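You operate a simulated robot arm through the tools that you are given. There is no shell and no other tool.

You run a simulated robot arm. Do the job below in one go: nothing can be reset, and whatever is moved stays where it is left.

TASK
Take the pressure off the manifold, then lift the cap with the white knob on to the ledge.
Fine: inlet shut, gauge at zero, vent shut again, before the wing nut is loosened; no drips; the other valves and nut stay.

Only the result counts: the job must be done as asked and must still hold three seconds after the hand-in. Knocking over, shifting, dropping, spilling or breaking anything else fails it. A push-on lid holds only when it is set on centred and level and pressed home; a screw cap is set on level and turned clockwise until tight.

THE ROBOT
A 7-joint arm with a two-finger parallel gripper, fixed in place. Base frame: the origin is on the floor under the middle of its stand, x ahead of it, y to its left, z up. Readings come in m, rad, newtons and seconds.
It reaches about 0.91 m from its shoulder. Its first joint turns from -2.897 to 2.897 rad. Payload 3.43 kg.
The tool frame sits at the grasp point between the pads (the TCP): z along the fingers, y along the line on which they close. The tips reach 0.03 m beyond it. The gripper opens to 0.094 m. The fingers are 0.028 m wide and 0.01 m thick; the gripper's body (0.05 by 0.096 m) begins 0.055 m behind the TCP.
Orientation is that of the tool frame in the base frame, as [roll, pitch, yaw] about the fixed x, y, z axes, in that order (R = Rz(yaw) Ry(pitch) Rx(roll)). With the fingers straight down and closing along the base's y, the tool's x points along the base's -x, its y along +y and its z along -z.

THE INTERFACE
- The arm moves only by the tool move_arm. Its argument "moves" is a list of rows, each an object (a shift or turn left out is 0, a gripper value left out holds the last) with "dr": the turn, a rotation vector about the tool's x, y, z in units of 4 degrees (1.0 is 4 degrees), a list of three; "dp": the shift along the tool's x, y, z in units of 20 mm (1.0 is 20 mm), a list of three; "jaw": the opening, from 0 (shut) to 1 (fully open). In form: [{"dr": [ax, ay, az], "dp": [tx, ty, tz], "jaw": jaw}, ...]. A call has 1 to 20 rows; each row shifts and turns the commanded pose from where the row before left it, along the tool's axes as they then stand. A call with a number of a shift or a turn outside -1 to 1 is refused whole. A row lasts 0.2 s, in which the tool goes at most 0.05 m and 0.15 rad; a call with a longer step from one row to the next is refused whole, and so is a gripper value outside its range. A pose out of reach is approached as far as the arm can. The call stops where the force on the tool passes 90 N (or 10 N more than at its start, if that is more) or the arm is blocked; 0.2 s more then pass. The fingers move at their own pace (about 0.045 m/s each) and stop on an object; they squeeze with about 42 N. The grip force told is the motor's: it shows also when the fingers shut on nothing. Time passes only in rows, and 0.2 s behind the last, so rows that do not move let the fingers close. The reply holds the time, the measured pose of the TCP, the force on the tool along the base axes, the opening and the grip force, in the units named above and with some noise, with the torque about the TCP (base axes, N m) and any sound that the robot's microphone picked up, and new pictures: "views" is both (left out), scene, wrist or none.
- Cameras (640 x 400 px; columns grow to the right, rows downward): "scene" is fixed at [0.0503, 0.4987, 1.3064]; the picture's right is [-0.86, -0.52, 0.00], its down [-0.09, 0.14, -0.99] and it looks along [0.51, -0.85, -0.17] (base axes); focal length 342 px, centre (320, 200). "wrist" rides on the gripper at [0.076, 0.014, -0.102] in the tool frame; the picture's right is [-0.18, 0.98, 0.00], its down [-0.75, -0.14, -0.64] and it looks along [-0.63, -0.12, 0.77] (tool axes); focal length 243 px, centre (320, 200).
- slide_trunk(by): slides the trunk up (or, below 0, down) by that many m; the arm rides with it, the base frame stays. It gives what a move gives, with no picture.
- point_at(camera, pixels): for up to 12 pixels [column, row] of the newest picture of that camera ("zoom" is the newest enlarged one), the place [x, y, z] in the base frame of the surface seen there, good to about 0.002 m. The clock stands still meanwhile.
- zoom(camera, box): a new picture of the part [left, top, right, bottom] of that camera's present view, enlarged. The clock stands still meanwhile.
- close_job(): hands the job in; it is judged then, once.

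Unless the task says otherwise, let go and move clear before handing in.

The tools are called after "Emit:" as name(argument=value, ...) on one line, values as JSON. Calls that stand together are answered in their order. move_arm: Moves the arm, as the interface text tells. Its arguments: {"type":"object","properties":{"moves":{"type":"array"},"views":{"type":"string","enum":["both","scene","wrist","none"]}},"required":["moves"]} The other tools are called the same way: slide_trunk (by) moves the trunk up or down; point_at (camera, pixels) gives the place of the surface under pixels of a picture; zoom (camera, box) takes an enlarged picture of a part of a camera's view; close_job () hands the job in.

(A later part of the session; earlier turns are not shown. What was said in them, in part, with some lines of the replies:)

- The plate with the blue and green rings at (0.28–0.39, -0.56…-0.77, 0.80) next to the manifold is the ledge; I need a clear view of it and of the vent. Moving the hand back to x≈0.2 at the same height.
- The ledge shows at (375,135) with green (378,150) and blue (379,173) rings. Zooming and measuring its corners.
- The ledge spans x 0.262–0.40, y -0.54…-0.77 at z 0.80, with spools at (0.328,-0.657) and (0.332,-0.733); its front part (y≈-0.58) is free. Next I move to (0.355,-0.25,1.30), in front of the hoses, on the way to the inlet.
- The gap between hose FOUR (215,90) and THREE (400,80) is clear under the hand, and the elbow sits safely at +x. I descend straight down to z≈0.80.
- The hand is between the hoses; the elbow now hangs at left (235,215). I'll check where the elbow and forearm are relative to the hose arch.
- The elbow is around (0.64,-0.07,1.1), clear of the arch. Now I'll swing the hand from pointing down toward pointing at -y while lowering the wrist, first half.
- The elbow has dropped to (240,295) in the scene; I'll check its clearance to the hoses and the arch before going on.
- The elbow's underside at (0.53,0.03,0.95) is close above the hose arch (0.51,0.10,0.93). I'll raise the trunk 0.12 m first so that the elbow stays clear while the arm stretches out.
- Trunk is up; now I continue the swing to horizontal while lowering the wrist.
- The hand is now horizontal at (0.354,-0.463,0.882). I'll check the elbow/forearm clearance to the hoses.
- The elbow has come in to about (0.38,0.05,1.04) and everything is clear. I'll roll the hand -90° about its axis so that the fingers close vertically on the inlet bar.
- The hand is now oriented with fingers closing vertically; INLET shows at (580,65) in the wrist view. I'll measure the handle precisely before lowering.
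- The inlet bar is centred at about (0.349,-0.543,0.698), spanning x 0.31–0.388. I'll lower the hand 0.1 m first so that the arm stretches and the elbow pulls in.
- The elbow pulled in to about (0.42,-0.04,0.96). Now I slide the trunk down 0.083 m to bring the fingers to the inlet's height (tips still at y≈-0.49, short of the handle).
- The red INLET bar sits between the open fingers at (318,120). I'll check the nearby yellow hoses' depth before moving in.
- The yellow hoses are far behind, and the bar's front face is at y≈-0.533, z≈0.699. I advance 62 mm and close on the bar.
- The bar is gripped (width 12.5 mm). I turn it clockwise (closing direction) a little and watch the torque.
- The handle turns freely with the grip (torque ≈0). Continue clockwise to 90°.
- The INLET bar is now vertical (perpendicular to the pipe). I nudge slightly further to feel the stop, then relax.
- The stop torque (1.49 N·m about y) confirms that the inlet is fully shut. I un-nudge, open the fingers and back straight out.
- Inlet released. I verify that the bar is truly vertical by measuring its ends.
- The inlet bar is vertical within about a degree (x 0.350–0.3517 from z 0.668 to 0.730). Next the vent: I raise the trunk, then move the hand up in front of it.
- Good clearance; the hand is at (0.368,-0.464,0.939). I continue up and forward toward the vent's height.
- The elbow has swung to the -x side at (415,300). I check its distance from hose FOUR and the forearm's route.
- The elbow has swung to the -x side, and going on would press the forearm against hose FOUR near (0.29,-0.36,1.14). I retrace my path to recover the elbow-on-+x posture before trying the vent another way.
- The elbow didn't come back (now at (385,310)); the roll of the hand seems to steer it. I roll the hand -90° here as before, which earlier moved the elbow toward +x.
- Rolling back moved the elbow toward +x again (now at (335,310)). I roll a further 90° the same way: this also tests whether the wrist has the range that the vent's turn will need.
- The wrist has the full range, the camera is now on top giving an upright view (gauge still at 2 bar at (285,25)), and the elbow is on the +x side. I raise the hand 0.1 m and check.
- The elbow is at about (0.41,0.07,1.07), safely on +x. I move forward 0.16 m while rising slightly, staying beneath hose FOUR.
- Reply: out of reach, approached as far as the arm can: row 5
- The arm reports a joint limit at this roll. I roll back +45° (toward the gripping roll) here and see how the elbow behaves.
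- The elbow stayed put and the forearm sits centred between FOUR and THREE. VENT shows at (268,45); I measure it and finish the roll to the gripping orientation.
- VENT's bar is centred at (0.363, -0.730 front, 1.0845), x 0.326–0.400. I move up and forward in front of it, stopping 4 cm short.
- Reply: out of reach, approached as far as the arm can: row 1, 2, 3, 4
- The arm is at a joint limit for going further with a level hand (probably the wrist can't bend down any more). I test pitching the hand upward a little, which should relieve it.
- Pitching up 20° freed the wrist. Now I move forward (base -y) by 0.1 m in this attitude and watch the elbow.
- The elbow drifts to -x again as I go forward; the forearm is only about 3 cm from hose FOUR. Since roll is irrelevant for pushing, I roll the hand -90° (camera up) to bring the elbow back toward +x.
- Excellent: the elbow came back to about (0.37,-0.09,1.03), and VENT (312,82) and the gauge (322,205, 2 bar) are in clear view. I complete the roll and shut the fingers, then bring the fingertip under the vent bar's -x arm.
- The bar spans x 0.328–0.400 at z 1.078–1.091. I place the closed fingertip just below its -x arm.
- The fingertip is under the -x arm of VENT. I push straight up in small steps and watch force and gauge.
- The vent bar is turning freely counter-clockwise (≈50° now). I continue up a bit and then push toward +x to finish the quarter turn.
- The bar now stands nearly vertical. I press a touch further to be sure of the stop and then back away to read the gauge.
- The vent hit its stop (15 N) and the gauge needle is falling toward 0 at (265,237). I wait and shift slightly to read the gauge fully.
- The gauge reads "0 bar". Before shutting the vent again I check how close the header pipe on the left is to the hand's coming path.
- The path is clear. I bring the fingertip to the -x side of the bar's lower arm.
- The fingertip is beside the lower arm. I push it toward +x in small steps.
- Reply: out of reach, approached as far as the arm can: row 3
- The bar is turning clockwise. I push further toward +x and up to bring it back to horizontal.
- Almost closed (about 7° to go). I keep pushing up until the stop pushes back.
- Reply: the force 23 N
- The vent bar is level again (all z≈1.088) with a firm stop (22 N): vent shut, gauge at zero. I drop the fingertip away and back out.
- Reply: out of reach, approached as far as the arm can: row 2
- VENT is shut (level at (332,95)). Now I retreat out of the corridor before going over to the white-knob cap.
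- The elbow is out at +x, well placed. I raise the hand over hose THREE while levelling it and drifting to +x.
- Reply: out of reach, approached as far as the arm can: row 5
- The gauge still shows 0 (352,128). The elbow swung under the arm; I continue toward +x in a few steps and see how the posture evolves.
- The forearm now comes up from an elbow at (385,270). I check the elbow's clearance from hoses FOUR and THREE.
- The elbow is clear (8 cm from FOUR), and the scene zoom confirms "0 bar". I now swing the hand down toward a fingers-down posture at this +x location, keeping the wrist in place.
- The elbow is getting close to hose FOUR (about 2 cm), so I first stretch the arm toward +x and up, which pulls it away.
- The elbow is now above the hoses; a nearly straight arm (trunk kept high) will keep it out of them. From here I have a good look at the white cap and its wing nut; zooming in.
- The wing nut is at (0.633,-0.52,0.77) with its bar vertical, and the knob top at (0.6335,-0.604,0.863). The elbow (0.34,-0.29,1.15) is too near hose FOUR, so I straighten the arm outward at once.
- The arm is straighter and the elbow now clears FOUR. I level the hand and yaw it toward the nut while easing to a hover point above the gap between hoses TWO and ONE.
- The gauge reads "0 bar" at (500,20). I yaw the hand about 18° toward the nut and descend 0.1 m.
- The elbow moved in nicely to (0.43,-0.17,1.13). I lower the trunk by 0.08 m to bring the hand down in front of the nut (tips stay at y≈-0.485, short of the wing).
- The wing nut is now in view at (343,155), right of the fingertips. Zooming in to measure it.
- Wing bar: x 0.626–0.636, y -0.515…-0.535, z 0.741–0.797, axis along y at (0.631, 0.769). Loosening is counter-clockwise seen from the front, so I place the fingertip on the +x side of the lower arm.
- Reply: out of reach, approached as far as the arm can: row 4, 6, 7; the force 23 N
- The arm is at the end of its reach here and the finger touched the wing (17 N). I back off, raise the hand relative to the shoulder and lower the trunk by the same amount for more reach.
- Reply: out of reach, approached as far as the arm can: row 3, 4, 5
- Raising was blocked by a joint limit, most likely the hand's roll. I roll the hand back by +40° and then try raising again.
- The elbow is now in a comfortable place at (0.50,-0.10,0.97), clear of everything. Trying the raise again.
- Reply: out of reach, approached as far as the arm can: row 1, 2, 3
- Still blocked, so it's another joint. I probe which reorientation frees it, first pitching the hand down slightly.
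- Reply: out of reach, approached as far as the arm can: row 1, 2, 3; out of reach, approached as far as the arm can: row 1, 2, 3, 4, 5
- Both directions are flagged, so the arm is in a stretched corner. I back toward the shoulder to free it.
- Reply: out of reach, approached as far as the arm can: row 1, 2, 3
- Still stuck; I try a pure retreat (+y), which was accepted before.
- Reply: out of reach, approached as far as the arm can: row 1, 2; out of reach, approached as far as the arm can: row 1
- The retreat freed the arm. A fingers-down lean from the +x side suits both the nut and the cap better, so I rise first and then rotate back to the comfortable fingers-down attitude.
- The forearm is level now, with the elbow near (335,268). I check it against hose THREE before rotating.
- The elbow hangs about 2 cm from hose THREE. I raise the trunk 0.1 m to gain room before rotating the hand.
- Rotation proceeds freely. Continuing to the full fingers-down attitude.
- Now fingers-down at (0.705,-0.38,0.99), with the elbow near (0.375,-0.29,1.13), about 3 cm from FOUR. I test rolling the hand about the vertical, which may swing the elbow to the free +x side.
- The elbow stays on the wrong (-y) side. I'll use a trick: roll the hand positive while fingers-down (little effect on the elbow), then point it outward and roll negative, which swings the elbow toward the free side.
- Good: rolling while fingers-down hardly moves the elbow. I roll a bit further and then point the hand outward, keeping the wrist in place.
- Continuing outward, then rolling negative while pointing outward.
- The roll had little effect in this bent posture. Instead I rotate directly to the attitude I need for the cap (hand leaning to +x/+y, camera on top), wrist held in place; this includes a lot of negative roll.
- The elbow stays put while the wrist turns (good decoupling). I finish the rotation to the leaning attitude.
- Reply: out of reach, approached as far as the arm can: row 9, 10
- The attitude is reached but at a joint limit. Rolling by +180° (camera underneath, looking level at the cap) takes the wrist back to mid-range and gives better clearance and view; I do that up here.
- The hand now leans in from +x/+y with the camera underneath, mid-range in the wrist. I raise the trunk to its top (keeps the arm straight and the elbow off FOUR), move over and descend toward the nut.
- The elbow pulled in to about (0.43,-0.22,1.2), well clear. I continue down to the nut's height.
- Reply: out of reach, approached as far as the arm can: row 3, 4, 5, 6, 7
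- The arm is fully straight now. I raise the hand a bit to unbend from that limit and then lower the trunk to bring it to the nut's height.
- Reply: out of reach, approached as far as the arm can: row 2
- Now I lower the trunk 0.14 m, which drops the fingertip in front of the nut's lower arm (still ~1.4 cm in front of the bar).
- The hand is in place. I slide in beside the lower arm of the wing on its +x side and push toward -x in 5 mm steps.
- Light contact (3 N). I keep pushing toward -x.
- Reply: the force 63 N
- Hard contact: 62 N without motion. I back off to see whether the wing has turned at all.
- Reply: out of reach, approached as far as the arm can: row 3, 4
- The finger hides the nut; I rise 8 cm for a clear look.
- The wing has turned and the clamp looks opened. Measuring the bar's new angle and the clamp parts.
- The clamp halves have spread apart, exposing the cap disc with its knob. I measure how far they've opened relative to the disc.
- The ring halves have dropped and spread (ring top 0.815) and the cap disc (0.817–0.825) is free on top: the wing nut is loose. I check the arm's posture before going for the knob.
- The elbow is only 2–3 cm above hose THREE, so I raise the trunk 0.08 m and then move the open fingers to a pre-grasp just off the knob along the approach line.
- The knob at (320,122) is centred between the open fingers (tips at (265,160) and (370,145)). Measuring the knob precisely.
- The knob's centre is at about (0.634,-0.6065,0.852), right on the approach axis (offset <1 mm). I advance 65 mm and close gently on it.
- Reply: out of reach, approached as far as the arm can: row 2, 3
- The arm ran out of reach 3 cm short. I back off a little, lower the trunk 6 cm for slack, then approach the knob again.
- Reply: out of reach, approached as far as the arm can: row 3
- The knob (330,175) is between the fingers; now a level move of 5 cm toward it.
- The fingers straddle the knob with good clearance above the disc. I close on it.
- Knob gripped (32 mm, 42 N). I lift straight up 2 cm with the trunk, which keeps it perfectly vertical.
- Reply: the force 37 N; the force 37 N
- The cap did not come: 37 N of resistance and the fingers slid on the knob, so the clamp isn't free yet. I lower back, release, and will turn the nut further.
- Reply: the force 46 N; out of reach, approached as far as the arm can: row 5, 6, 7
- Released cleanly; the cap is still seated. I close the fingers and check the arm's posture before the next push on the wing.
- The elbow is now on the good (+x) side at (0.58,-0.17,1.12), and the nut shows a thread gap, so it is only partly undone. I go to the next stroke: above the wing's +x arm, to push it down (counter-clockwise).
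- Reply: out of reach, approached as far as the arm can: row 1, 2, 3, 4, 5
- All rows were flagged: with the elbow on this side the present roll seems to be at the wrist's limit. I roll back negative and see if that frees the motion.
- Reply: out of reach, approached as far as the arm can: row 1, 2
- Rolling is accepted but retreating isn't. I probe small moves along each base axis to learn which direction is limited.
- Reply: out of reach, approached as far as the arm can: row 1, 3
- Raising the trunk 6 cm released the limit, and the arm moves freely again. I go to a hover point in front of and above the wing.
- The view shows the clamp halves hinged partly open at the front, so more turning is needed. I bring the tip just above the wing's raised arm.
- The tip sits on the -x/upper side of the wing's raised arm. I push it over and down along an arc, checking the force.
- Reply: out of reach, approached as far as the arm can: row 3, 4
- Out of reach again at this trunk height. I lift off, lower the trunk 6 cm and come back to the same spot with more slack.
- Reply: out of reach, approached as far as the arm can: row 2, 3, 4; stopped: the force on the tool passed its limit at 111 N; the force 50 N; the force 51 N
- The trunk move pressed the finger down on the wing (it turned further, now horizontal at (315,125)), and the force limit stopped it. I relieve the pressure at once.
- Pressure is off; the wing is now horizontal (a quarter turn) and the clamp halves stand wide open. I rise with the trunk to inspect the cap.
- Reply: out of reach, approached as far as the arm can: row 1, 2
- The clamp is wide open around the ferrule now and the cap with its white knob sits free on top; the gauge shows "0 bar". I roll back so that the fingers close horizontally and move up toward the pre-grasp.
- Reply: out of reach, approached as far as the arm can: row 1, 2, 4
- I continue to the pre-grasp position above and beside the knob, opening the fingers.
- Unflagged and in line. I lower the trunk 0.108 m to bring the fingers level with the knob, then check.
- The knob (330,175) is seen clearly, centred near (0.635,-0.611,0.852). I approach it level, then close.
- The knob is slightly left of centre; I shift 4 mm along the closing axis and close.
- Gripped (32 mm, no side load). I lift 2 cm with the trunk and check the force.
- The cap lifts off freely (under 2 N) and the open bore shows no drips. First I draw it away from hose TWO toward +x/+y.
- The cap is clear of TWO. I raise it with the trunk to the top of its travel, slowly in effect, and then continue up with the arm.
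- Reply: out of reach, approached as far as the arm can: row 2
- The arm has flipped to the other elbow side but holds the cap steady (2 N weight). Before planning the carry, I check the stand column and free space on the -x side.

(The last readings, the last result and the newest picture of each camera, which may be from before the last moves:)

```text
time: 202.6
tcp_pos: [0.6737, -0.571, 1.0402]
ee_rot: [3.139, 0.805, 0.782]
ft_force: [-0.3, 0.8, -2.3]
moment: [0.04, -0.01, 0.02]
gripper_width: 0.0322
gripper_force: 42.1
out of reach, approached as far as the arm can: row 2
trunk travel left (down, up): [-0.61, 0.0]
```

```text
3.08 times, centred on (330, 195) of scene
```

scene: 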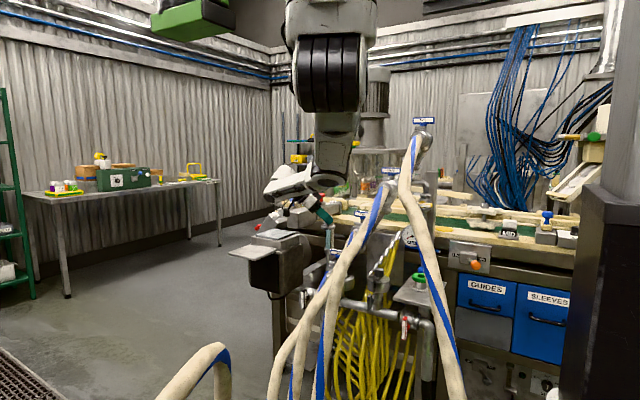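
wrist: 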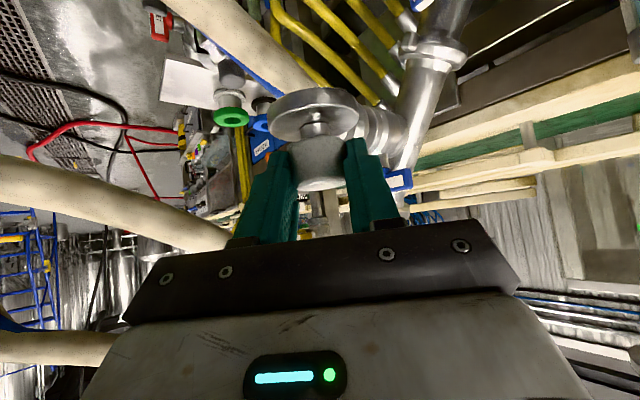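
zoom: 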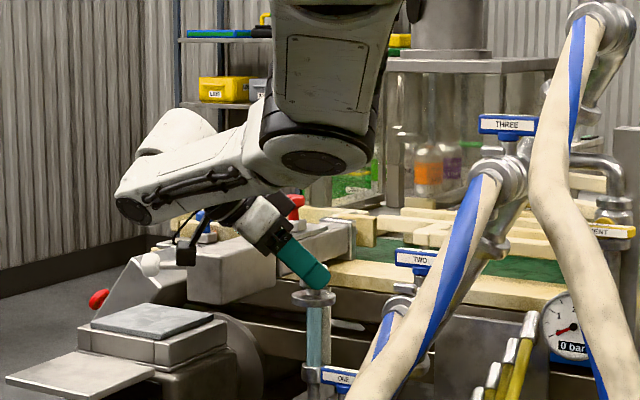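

There's room on the -x side for the elbow as it is now, so I'll carry the cap high over THREE and FOUR and bring it down to the ledge from the -x side. First, straight up.

Emit:
move_arm(moves=[{"dp": [-0.72, 0, -0.693]}, {"dp": [-0.72, 0, -0.693]}, {"dp": [-0.72, 0, -0.693]}, {"dp": [-0.72, 0, -0.693]}, {"dp": [-0.72, 0, -0.693]}, {"dp": [-0.72, 0, -0.693]}, {"dp": [-0.72, 0, -0.693]}, {"dp": [-0.72, 0, -0.693]}], views="both")

```text
time: 204.4
tcp_pos: [0.6808, -0.5726, 1.1999]
ee_rot: [3.124, 0.799, 0.78]
ft_force: [-0.3, -0.5, -1.9]
moment: [0.03, -0.02, 0.0]
gripper_width: 0.0321
gripper_force: 42.6
out of reach, approached as far as the arm can: row 8
trunk travel left (down, up): [-0.61, 0.0]
```

scene: 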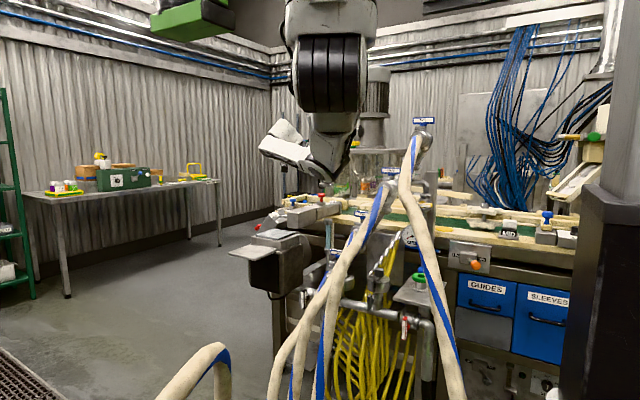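
wrist: 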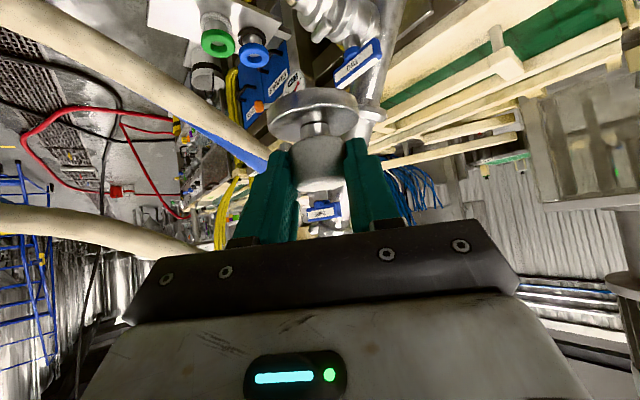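

The lift hit the reach limit at z=1.20, which is high enough to start moving in. I carry the cap toward -x while rising and gradually yawing the hand.

Emit:
move_arm(moves=[{"dr": [-0.563, 0, -0.541], "dp": [-0.55, -0.68, 0.1]}, {"dr": [-0.563, 0, -0.541], "dp": [-0.7, -0.7, -0.1]}, {"dr": [-0.563, 0, -0.541], "dp": [-0.82, -0.72, -0.3]}, {"dr": [-0.563, 0, -0.541], "dp": [-0.79, -0.74, -0.34]}], views="scene")

Emit:
point_at(camera="scene", pixels=[[330, 175], [340, 160], [350, 170], [320, 165], [310, 160], [360, 160]])

```text
time: 205.4
tcp_pos: [0.6137, -0.5644, 1.2451]
ee_rot: [3.139, 0.806, 1.007]
ft_force: [0.6, 0.9, -2.5]
moment: [0.02, -0.04, -0.03]
gripper_width: 0.0321
gripper_force: 41.9
out of reach, approached as far as the arm can: row 4
trunk travel left (down, up): [-0.61, 0.0]
```

scene: 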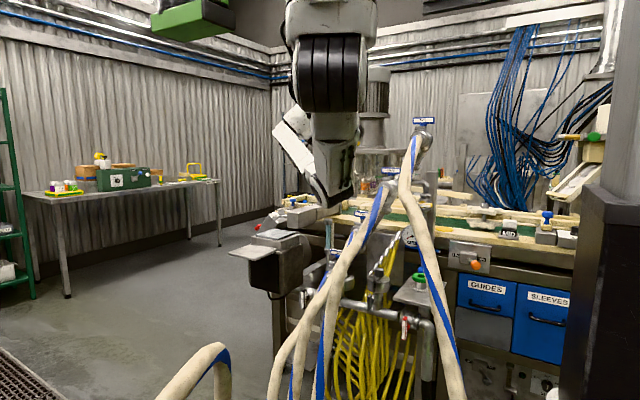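

```text
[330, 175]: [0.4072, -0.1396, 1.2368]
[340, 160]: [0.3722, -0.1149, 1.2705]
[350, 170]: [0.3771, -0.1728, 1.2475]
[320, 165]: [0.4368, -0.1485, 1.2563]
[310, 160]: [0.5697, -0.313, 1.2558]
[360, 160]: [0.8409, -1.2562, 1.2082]
```

Flagged again while rising. I try moving horizontally without rising or yaw.

Emit:
move_arm(moves=[{"dp": [-0.3, -0.65, 0.31]}, {"dp": [-0.3, -0.65, 0.31]}, {"dp": [-0.3, -0.65, 0.31]}], views="scene")

Emit:
point_at(camera="scene", pixels=[[330, 190], [340, 180], [350, 190], [320, 180], [335, 205], [300, 150]])

```text
time: 206.2
tcp_pos: [0.5666, -0.5687, 1.2415]
ee_rot: [3.136, 0.807, 1.004]
ft_force: [0.1, -0.3, -1.8]
moment: [0.04, -0.02, -0.03]
gripper_width: 0.0322
gripper_force: 41.8
out of reach, approached as far as the arm can: row 3
trunk travel left (down, up): [-0.61, 0.0]
```

scene: 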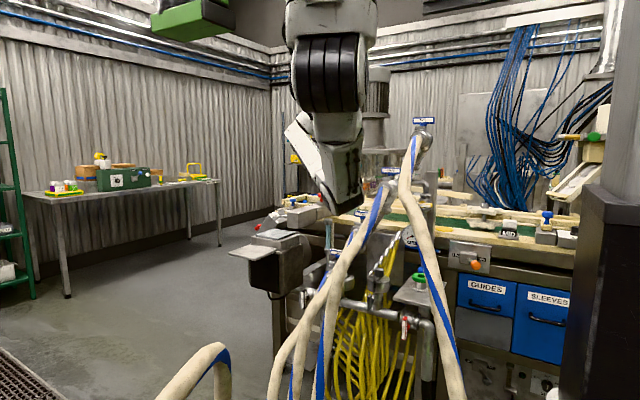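

```text
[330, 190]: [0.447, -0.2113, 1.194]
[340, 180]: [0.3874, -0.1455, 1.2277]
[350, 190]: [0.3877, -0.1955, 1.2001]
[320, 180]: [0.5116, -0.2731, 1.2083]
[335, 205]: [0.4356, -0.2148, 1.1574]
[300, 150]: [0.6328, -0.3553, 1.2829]
```

I try heading toward the front (toward +y, slightly lower), where there was room before, and see whether the arm accepts it.

Emit:
move_arm(moves=[{"dp": [0.655, -0.737, 0.04]}, {"dp": [0.655, -0.737, 0.04]}, {"dp": [0.655, -0.737, 0.04]}, {"dp": [0.655, -0.737, 0.04]}], views="scene")

Emit:
point_at(camera="scene", pixels=[[335, 200], [345, 190], [350, 210], [330, 215], [320, 180], [300, 170], [360, 200]])

```text
time: 207.2
tcp_pos: [0.5355, -0.518, 1.1914]
ee_rot: [3.136, 0.805, 1.003]
ft_force: [-0.3, -1.0, -1.9]
moment: [0.01, 0.02, -0.01]
gripper_width: 0.0321
gripper_force: 42.1
out of reach, approached as far as the arm can: row 1, 2, 3
trunk travel left (down, up): [-0.61, 0.0]
```

scene: 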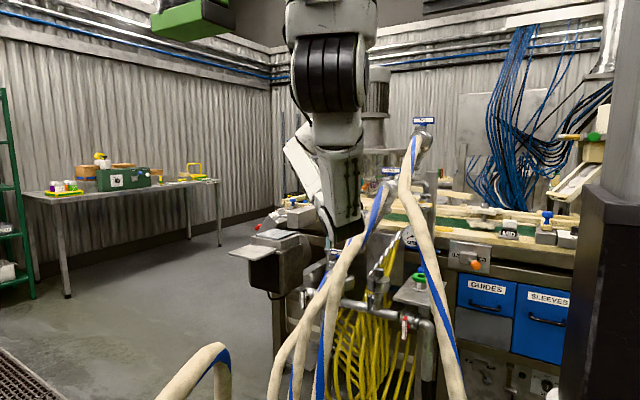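

```text
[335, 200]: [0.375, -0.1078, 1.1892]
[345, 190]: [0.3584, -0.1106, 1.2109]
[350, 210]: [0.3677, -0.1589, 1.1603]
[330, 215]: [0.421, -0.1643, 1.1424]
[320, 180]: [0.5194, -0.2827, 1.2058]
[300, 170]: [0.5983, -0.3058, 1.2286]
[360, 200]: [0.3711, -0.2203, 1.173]
```

It is progressing. I continue toward the front corridor in steps, keeping the cap's underside above hose THREE.

Emit:
move_arm(moves=[{"dp": [0.4, -1, 0.05]}, {"dp": [0.4, -1, 0.05]}, {"dp": [0.4, -1, 0.05]}, {"dp": [0.4, -1, 0.05]}], views="both")

Emit:
point_at(camera="scene", pixels=[[335, 220], [345, 230], [355, 215], [330, 235], [320, 190], [365, 225], [345, 250]])

```text
time: 208.2
tcp_pos: [0.4773, -0.4591, 1.1626]
ee_rot: [3.138, 0.802, 1.004]
ft_force: [0.3, -0.1, -1.3]
moment: [0.03, -0.03, -0.02]
gripper_width: 0.0323
gripper_force: 41.7
out of reach, approached as far as the arm can: row 2
trunk travel left (down, up): [-0.61, 0.0]
```

scene: 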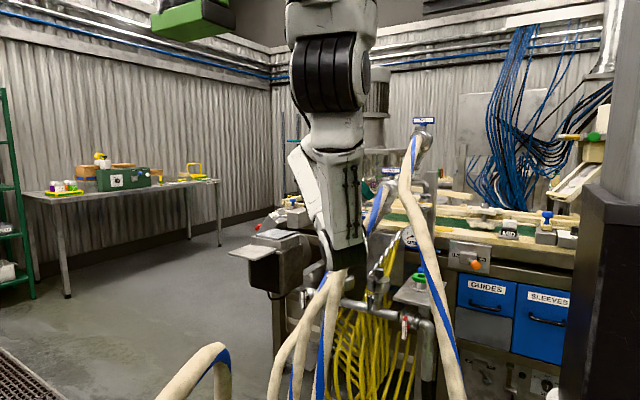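
wrist: 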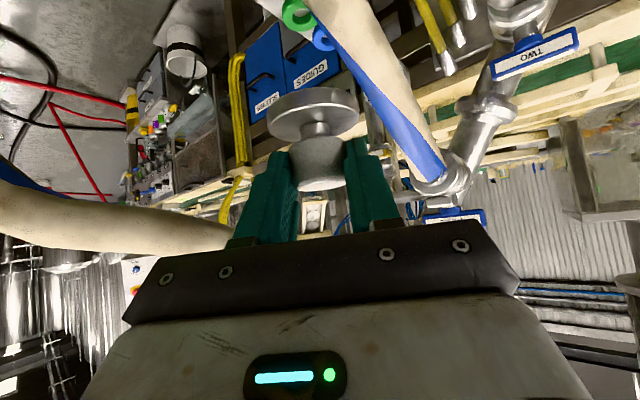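

```text
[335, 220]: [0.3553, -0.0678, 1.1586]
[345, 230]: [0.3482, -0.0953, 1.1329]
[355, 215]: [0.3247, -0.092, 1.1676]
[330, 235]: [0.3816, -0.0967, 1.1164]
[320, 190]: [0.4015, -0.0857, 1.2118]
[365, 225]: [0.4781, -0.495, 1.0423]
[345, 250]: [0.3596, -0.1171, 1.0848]
```

Now above hose THREE with the elbow safely in front at (0.36,-0.13,1.08). I continue into the corridor while yawing the hand to face straight at the bench.

Emit:
move_arm(moves=[{"dr": [-0.72, 0, -0.69], "dp": [0.225, -0.58, 0.13]}, {"dr": [-0.72, 0, -0.69], "dp": [0.25, -0.57, 0.1]}, {"dr": [-0.72, 0, -0.69], "dp": [0.28, -0.55, 0.07]}, {"dr": [-0.72, 0, -0.69], "dp": [0.3, -0.54, 0.04]}], views="both")

Emit:
point_at(camera="scene", pixels=[[335, 230], [345, 240], [355, 225], [330, 245], [320, 190], [345, 260], [360, 240]])

```text
time: 209.2
tcp_pos: [0.4413, -0.4306, 1.1433]
ee_rot: [3.138, 0.804, 1.283]
ft_force: [0.4, -0.5, -1.2]
moment: [0.01, -0.02, -0.04]
gripper_width: 0.032
gripper_force: 42.2
trunk travel left (down, up): [-0.61, 0.0]
```

scene: 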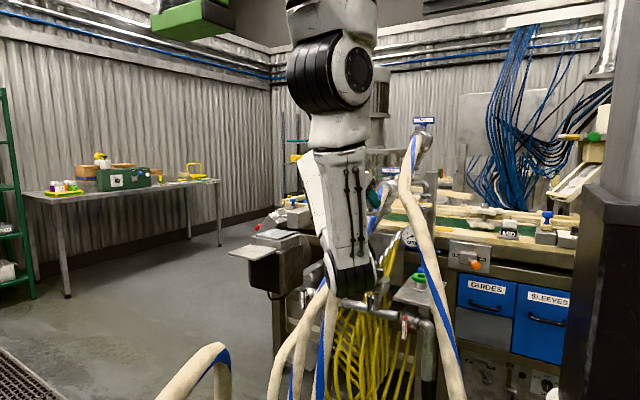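
wrist: 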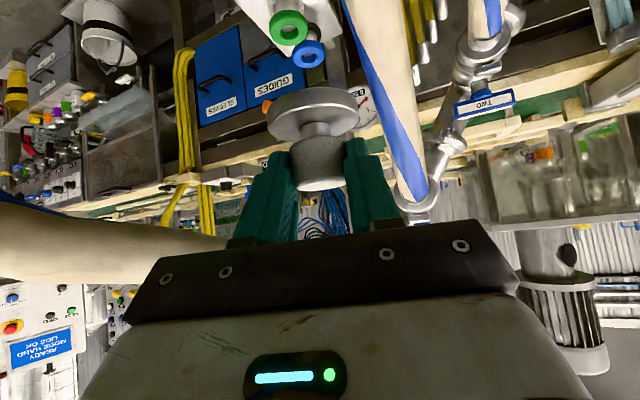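

```text
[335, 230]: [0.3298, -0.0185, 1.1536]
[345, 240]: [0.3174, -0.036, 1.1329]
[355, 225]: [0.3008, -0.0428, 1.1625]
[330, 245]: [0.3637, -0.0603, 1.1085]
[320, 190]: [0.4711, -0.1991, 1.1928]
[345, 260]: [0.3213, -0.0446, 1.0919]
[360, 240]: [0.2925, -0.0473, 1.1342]
```

All clear and unflagged. I finish the yaw to face the bench and settle at the head of the corridor.

Emit:
move_arm(moves=[{"dr": [-0.72, 0, -0.69], "dp": [0.45, -0.5, 0.05]}, {"dr": [-0.72, 0, -0.69], "dp": [0.45, -0.5, 0.05]}, {"dr": [-0.72, 0, -0.69], "dp": [0.45, -0.45, 0.05]}, {"dr": [-0.72, 0, -0.69], "dp": [0.45, -0.4, 0.05]}], views="both")

Emit:
point_at(camera="scene", pixels=[[335, 240], [345, 250], [355, 235], [330, 255], [345, 270], [360, 250], [370, 230]])

```text
time: 210.2
tcp_pos: [0.4107, -0.4018, 1.1145]
ee_rot: [3.138, 0.806, 1.563]
ft_force: [1.2, -0.9, -1.7]
moment: [0.02, -0.02, 0.02]
gripper_width: 0.0323
gripper_force: 42.0
trunk travel left (down, up): [-0.61, 0.0]
```

scene: 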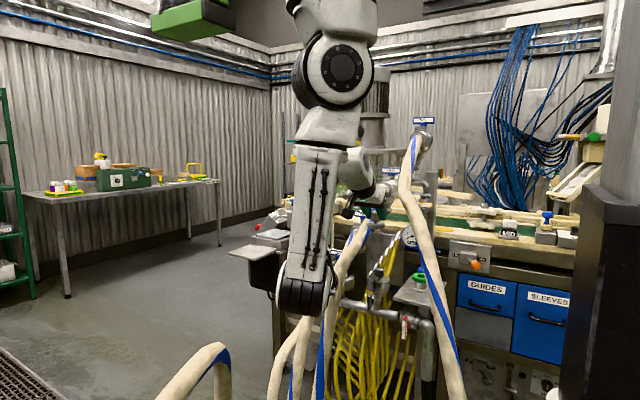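
wrist: 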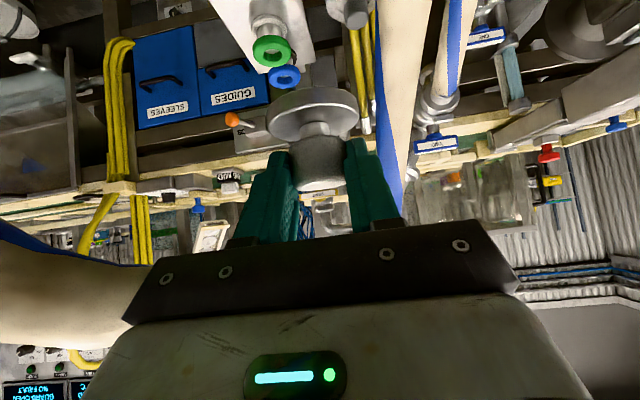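

```text
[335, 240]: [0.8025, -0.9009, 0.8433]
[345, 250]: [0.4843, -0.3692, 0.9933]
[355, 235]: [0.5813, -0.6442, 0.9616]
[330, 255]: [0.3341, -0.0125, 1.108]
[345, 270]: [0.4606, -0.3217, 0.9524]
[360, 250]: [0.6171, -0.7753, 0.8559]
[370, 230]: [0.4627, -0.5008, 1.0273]
```

The hand is at the head of the corridor with the elbow behind at the front. I centre it between FOUR and THREE (x≈0.38) and descend, part way first.

Emit:
move_arm(moves=[{"dp": [0, -0.75, 0]}, {"dp": [0, -0.75, 0]}, {"dp": [0.721, 0, 0.693]}, {"dp": [0.721, 0, 0.693]}, {"dp": [0.721, 0, 0.693]}, {"dp": [0.721, 0, 0.693]}], views="both")

Emit:
point_at(camera="scene", pixels=[[300, 290], [310, 300], [290, 300], [330, 270], [345, 250], [360, 235], [320, 280]])

Emit:
zoom(camera="scene", box=[260, 140, 440, 320])

```text
time: 211.6
tcp_pos: [0.3799, -0.4036, 1.0379]
ee_rot: [3.139, 0.805, 1.56]
ft_force: [0.0, 0.0, -1.3]
moment: [0.01, 0.0, 0.02]
gripper_width: 0.0321
gripper_force: 42.1
trunk travel left (down, up): [-0.61, 0.0]
```

scene: 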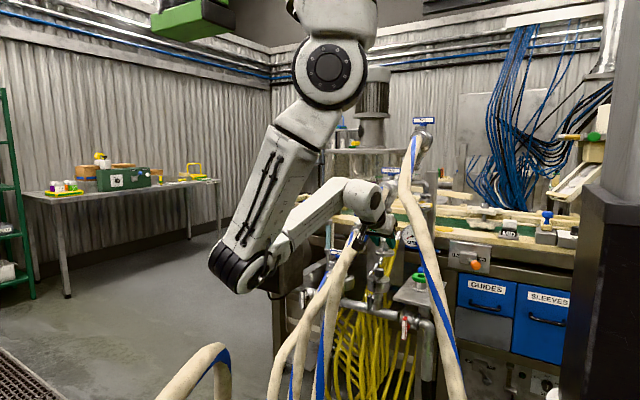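
wrist: 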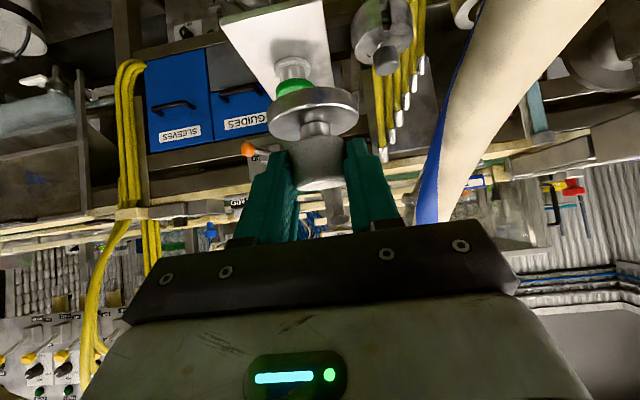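

```text
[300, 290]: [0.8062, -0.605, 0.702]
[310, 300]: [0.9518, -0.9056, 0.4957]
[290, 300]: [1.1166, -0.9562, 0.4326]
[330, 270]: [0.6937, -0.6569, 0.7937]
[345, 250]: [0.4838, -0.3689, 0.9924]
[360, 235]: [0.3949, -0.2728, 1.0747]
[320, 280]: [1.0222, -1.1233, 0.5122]
```

```text
2.22 times, centred on (350, 230) of scene
```

zoom: 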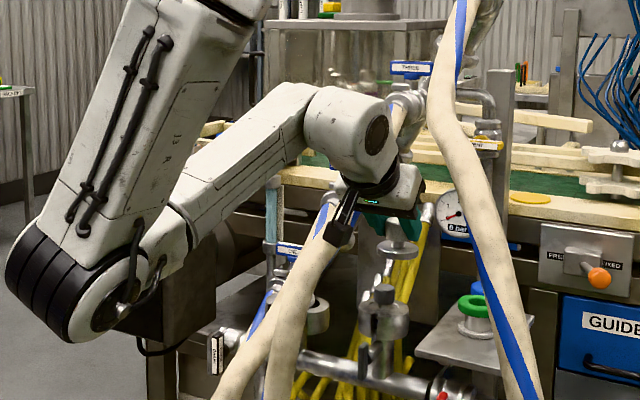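

The posture is the comfortable one (elbow to the front-left). I check the elbow against the hose arch before descending.

Emit:
point_at(camera="scene", pixels=[[235, 265], [240, 290], [225, 270], [260, 280], [250, 270], [265, 250], [350, 240], [375, 235], [210, 350]])

Emit:
zoom(camera="wrist", box=[180, 0, 440, 220])

```text
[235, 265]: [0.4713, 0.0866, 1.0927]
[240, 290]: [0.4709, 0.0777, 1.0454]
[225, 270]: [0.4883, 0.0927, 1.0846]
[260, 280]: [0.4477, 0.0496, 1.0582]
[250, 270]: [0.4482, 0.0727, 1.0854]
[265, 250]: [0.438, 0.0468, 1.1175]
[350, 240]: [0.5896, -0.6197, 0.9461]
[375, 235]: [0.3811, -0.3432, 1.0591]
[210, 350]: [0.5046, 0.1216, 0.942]
```

```text
1.82 times, centred on (310, 110) of wrist
```

zoom: 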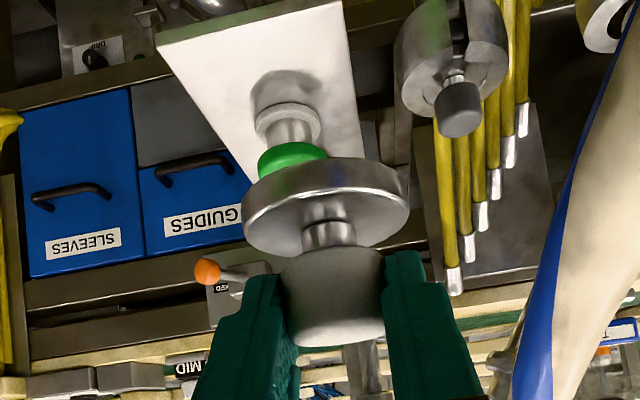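

The elbow clears the arch by about 7 cm. I descend diagonally, forward and down, toward the ledge.

Emit:
move_arm(moves=[{"dp": [0.195, 0, 0.95]}, {"dp": [0.195, 0, 0.95]}, {"dp": [0.195, 0, 0.95]}, {"dp": [0.195, 0, 0.95]}, {"dp": [0.195, 0, 0.95]}, {"dp": [0.195, 0, 0.95]}], views="both")

Emit:
point_at(camera="scene", pixels=[[250, 285], [240, 300], [265, 295], [255, 310], [300, 285], [340, 255], [375, 270]])

Emit:
zoom(camera="scene", box=[220, 180, 440, 340])

```text
time: 213.0
tcp_pos: [0.3796, -0.4689, 0.9395]
ee_rot: [3.139, 0.806, 1.559]
ft_force: [-0.3, -0.1, -1.2]
moment: [0.01, 0.02, 0.01]
gripper_width: 0.0321
gripper_force: 41.5
trunk travel left (down, up): [-0.61, 0.0]
```

scene: 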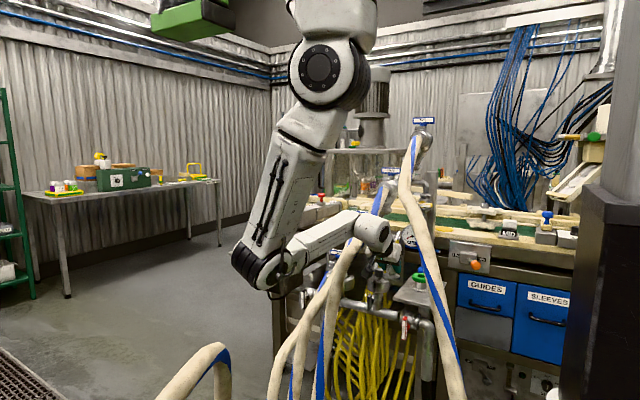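
wrist: 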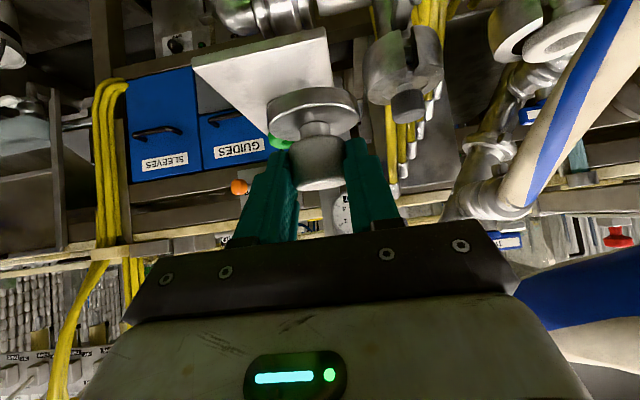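

```text
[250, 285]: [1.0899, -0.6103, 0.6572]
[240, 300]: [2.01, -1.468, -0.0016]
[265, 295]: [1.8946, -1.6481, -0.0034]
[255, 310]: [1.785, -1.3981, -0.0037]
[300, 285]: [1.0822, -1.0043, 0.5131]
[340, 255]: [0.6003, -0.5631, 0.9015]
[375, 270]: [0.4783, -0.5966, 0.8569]
```

```text
2.50 times, centred on (330, 260) of scene
```

zoom: 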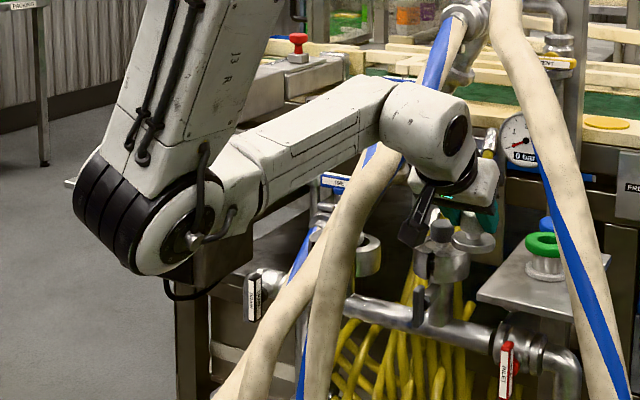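

All clear. I continue forward and down to hover over the free front part of the ledge at (0.36,-0.58).

Emit:
move_arm(moves=[{"dp": [-0.3, -0.167, 0.91]}, {"dp": [-0.3, -0.167, 0.91]}, {"dp": [-0.3, -0.167, 0.91]}, {"dp": [-0.3, -0.167, 0.91]}, {"dp": [-0.3, -0.167, 0.91]}, {"dp": [-0.3, -0.167, 0.91]}], views="both")

Emit:
zoom(camera="wrist", box=[200, 20, 440, 220])

Emit:
zoom(camera="scene", box=[350, 220, 450, 320])

```text
time: 214.4
tcp_pos: [0.3602, -0.5726, 0.8881]
ee_rot: [3.137, 0.804, 1.561]
ft_force: [0.4, -0.1, -0.8]
moment: [0.05, -0.01, -0.02]
gripper_width: 0.0323
gripper_force: 41.9
trunk travel left (down, up): [-0.61, 0.0]
```

scene: 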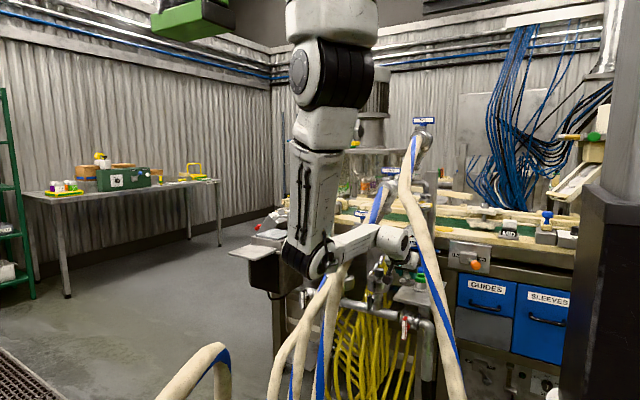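
wrist: 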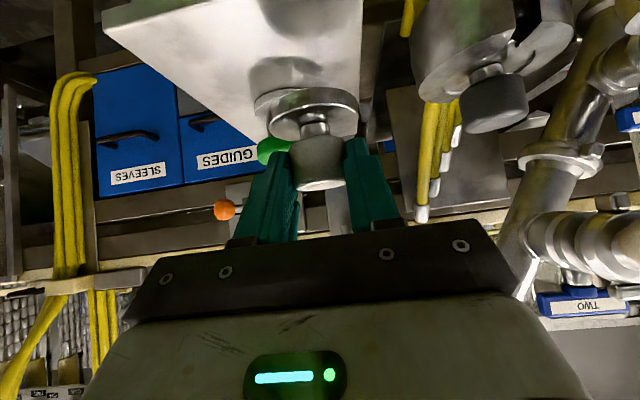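

```text
2.00 times, centred on (320, 120) of wrist
```

zoom: 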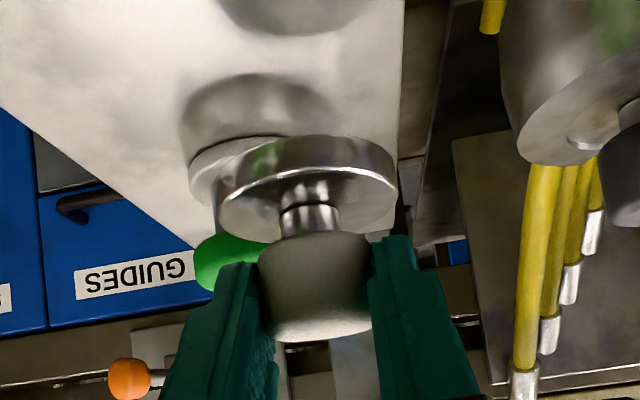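

```text
4.00 times, centred on (400, 270) of scene
```

zoom: 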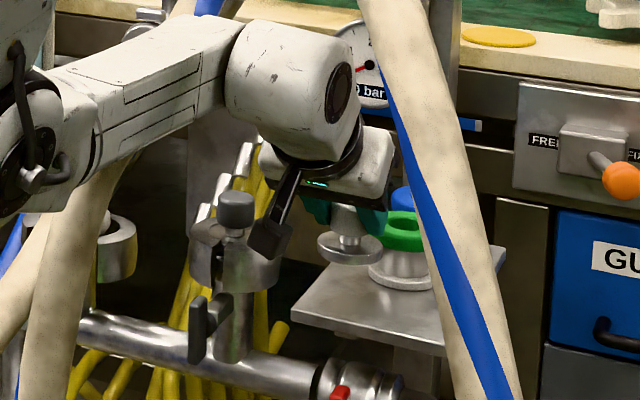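

The cap hovers over the ledge next to the green spool. I measure the disc's edges and the spool to confirm clearance before lowering.

Emit:
point_at(camera="wrist", pixels=[[273, 118], [355, 112], [315, 133], [300, 118], [340, 105], [262, 105], [270, 152], [345, 50], [300, 30]])

Emit:
point_at(camera="scene", pixels=[[387, 263], [380, 260], [394, 262], [400, 286], [392, 277], [420, 280], [376, 300], [395, 300]])

```text
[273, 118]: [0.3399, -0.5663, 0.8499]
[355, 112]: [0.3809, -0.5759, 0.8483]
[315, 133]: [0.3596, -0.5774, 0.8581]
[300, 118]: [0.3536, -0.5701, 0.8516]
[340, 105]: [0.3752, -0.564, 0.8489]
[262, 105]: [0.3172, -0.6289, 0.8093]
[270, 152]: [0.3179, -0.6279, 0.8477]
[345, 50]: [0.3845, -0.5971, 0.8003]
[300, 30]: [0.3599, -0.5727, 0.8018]
```

```text
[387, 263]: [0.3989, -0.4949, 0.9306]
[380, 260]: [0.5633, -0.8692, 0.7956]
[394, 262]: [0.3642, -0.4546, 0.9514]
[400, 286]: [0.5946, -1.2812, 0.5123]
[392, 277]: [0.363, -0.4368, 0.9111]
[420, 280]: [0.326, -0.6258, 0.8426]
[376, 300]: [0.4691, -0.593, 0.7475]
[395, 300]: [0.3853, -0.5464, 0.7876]
```

Disc spans about y -0.557…-0.609 at x 0.334–0.386: well on the ledge and ~2 cm from the spool. I lower it gently.

Emit:
move_arm(moves=[{"dp": [0.42, 0, 0.404]}, {"dp": [0.42, 0, 0.404]}, {"dp": [0.36, 0, 0.346]}, {}], views="none")

Emit:
move_arm(moves=[{"dp": [0.072, 0, 0.069]}, {"dp": [0.072, 0, 0.069]}, {}], views="wrist")

```text
time: 215.4
tcp_pos: [0.3591, -0.5723, 0.8558]
ee_rot: [3.138, 0.805, 1.562]
ft_force: [-0.3, 0.9, -2.3]
moment: [0.01, -0.01, 0.02]
gripper_width: 0.0325
gripper_force: 41.8
trunk travel left (down, up): [-0.61, 0.0]
```

```text
time: 216.2
tcp_pos: [0.3585, -0.5723, 0.8523]
ee_rot: [3.138, 0.804, 1.561]
ft_force: [-0.4, -0.5, -1.4]
moment: [0.03, 0.0, 0.0]
gripper_width: 0.032
gripper_force: 42.0
trunk travel left (down, up): [-0.61, 0.0]
```

wrist: 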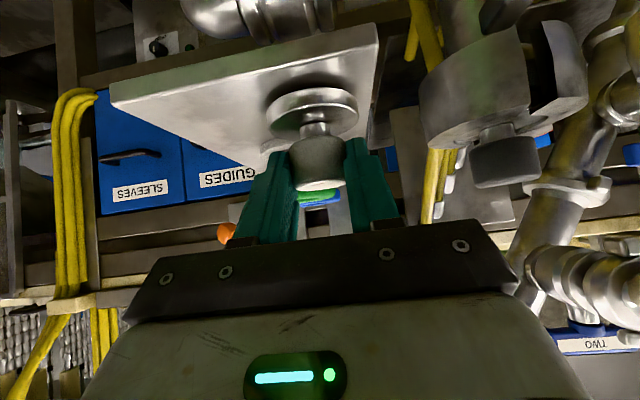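

Not yet down (force still the cap's weight). I continue in 2 mm steps until it touches.

Emit:
move_arm(moves=[{"dp": [0.072, 0, 0.069]}, {"dp": [0.072, 0, 0.069]}, {}], views="none")

Emit:
move_arm(moves=[{"dp": [0.072, 0, 0.069]}, {}], views="wrist")

Emit:
zoom(camera="wrist", box=[220, 50, 420, 220])

```text
time: 217.0
tcp_pos: [0.3584, -0.5714, 0.848]
ee_rot: [3.136, 0.804, 1.559]
ft_force: [0.5, 0.2, 1.6]
moment: [-0.01, 0.01, -0.02]
gripper_width: 0.032
gripper_force: 42.2
trunk travel left (down, up): [-0.61, 0.0]
```

```text
time: 217.6
tcp_pos: [0.3589, -0.5736, 0.8478]
ee_rot: [3.139, 0.81, 1.56]
ft_force: [1.2, 5.5, 22.3]
moment: [0.51, 0.1, 0.0]
gripper_width: 0.0322
gripper_force: 42.1
trunk travel left (down, up): [-0.61, 0.0]
```

wrist: 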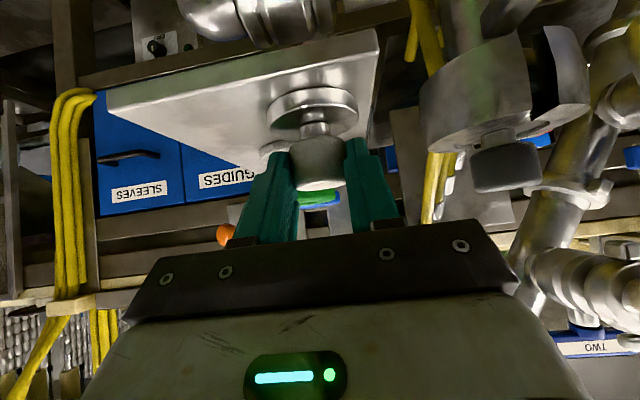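

```text
2.35 times, centred on (320, 135) of wrist
```

zoom: 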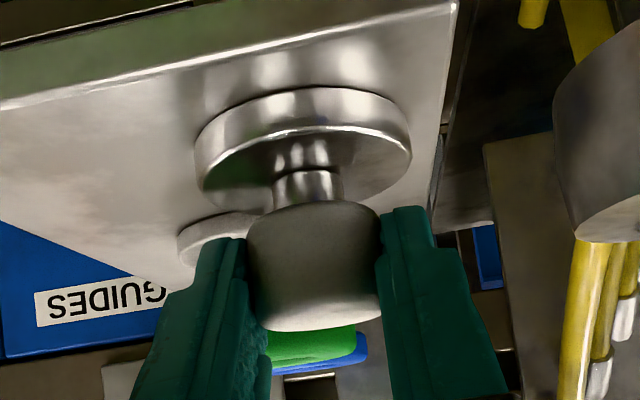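

The cap is seated on the ledge (22 N). I relieve the pressure by 1.5 mm, open the fingers and check that it stands by itself.

Emit:
move_arm(moves=[{"dp": [-0.06, 0, -0.055]}, {}, {"jaw": 0.42}, {"jaw": 0.5}, {"jaw": 0.5}, {}], views="both")

Emit:
zoom(camera="wrist", box=[220, 50, 420, 220])

```text
time: 219.0
tcp_pos: [0.3591, -0.5725, 0.8465]
ee_rot: [3.14, 0.805, 1.562]
ft_force: [0.4, 0.0, 0.0]
moment: [0.02, 0.01, 0.0]
gripper_width: 0.0471
gripper_force: 0.0
trunk travel left (down, up): [-0.61, 0.0]
```

scene: 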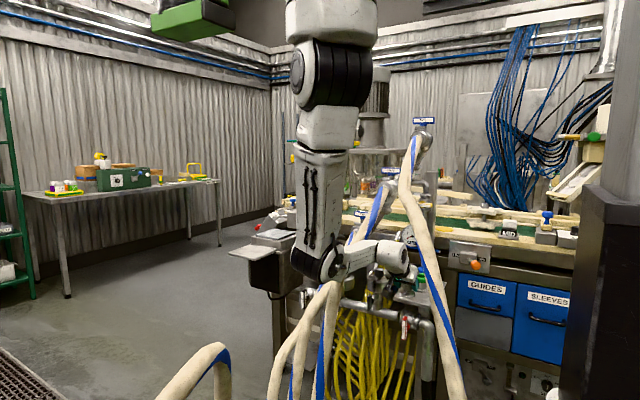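
wrist: 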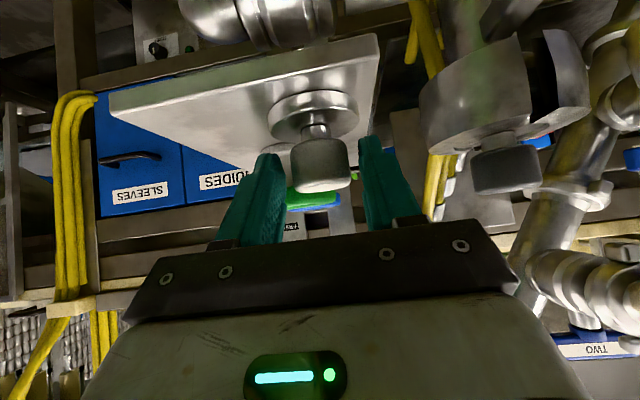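

```text
2.35 times, centred on (320, 135) of wrist
```

zoom: 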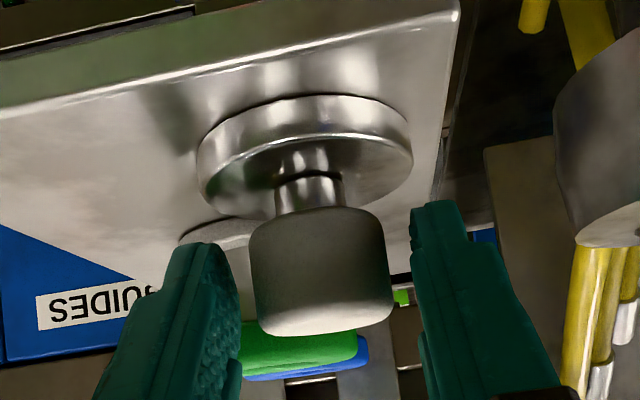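

The cap stands on its own, level on the ledge. I withdraw the fingers along their own axis and ease back toward the middle of the corridor.

Emit:
move_arm(moves=[{"dp": [0, 0, -0.6]}, {"dp": [0, 0, -0.8]}, {"dp": [0, 0, -0.9]}, {"dp": [0, 0.4, -0.9]}, {"dp": [0, 0.4, -0.9]}, {"dp": [0, 0.3, -0.9]}], views="both")

Emit:
zoom(camera="wrist", box=[200, 20, 440, 220])

```text
time: 220.4
tcp_pos: [0.3808, -0.4994, 0.916]
ee_rot: [3.136, 0.804, 1.56]
ft_force: [-0.3, -0.2, -0.3]
moment: [0.02, -0.01, 0.03]
gripper_width: 0.047
gripper_force: 0.0
trunk travel left (down, up): [-0.61, 0.0]
```

scene: 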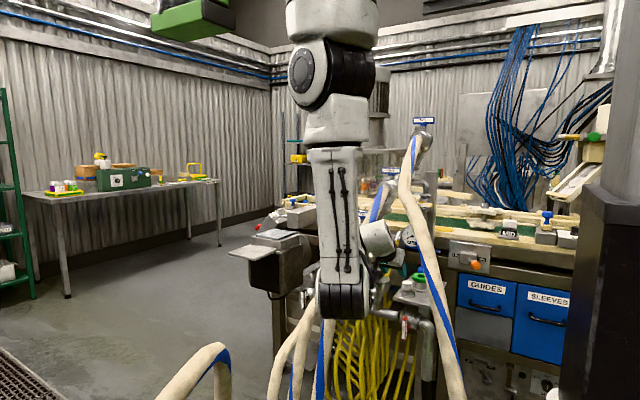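
wrist: 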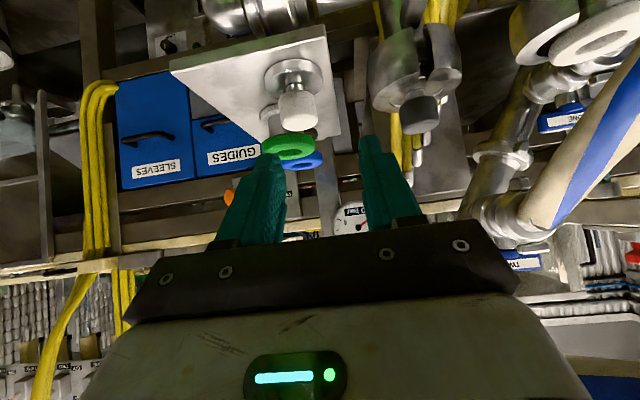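

```text
2.00 times, centred on (320, 120) of wrist
```

zoom: 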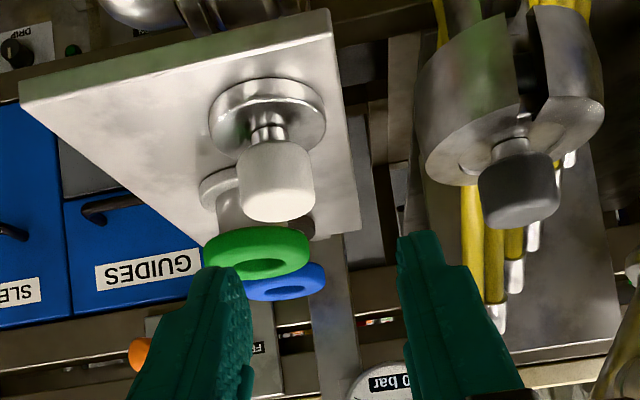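

The white-knob cap stands on the ledge beside the spools, and the gauge shows 0 bar. I back off a little further and verify the valves one last time.

Emit:
move_arm(moves=[{"dp": [0, 0, -0.8]}, {"dp": [0, 0, -0.8]}, {"dp": [0, 0, -0.8]}, {}], views="both")

Emit:
zoom(camera="scene", box=[370, 250, 450, 340])

Emit:
zoom(camera="scene", box=[300, 180, 460, 320])

Emit:
zoom(camera="wrist", box=[240, 20, 640, 240])

```text
time: 221.4
tcp_pos: [0.383, -0.4648, 0.9508]
ee_rot: [3.136, 0.806, 1.559]
ft_force: [-0.4, -0.5, -0.1]
moment: [-0.02, 0.01, 0.0]
gripper_width: 0.0468
gripper_force: 0.1
trunk travel left (down, up): [-0.61, 0.0]
```

scene: 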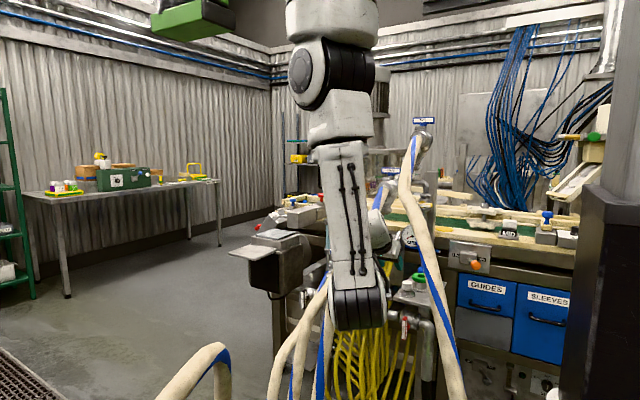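
wrist: 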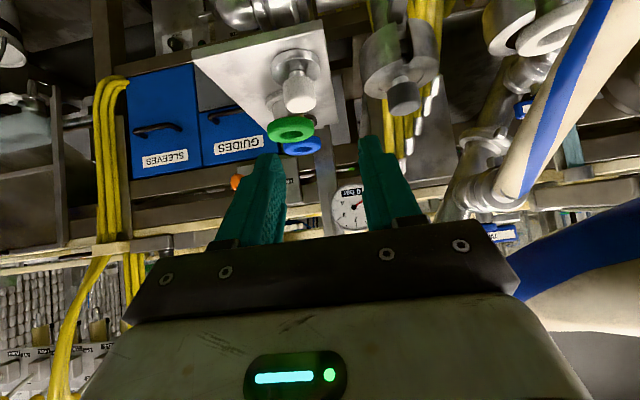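

```text
4.44 times, centred on (410, 295) of scene
```

zoom: 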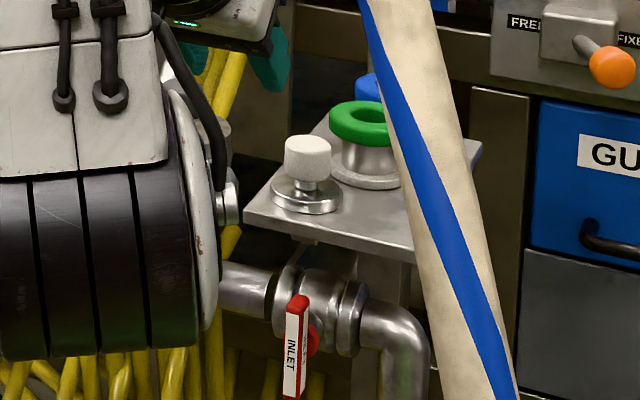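

```text
2.86 times, centred on (380, 250) of scene
```

zoom: 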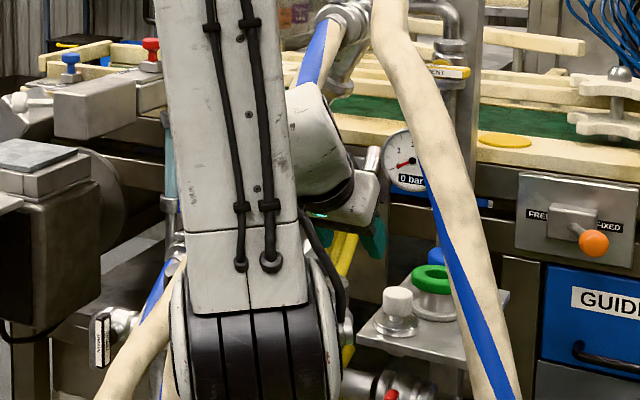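

```text
1.60 times, centred on (440, 130) of wrist
```

zoom: 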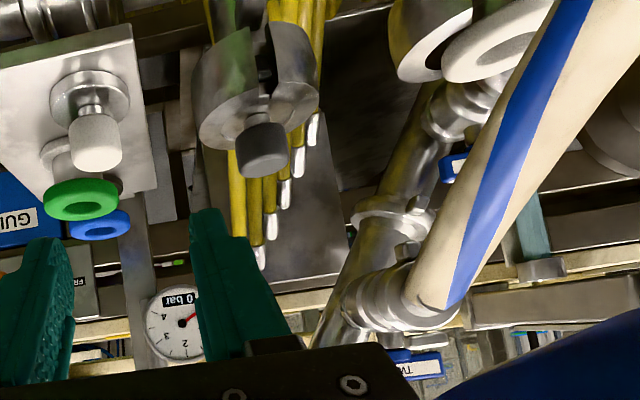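

Everything checks out: the white-knob cap stands on the ledge, INLET is vertical (shut), VENT is level (shut), the gauge reads 0 bar, DRAIN and the dark-knob nut are untouched, nothing drips, and the hand is clear. Handing in.

Emit:
close_job()

```text
The job is handed in.
```

I took the pressure off the manifold and set the white-knob cap on the ledge, and the job is handed in. I haven't been told how it was judged.

- **Inlet:** shut. I turned it clockwise until it hit its stop, and it measured vertical within about a degree.
- **Gauge and vent:** I opened the vent, the gauge fell to 0 bar, and I shut the vent again until it hit its stop. All of this was done before I touched the wing nut.
- **Wing nut:** turned about a quarter turn. That opened the clamp around the white-knob cap.
- **Cap:** it stands level by itself on the front of the ledge, about 2 cm from the green spool. I saw no drips.
- **Everything else:** I touched no other valve. The drain handle and the dark-knob nut looked unchanged in the last pictures.

Three things went less cleanly than planned:

- **First lift too early:** I tried to lift the cap with the clamp only partly open. It held at about 37 N and the fingers slipped on the knob, so I lowered back and turned the nut further.
- **Force stop at the nut:** while I lowered the trunk, a finger pressed on the wing nut, and the move stopped itself at 111 N. I raised off straight away and saw no damage.
- **Close to the hoses:** the arm passed within a few centimetres of hoses THREE and FOUR several times. I saw no hose move, but the tool's force reading would not show the arm itself touching one.
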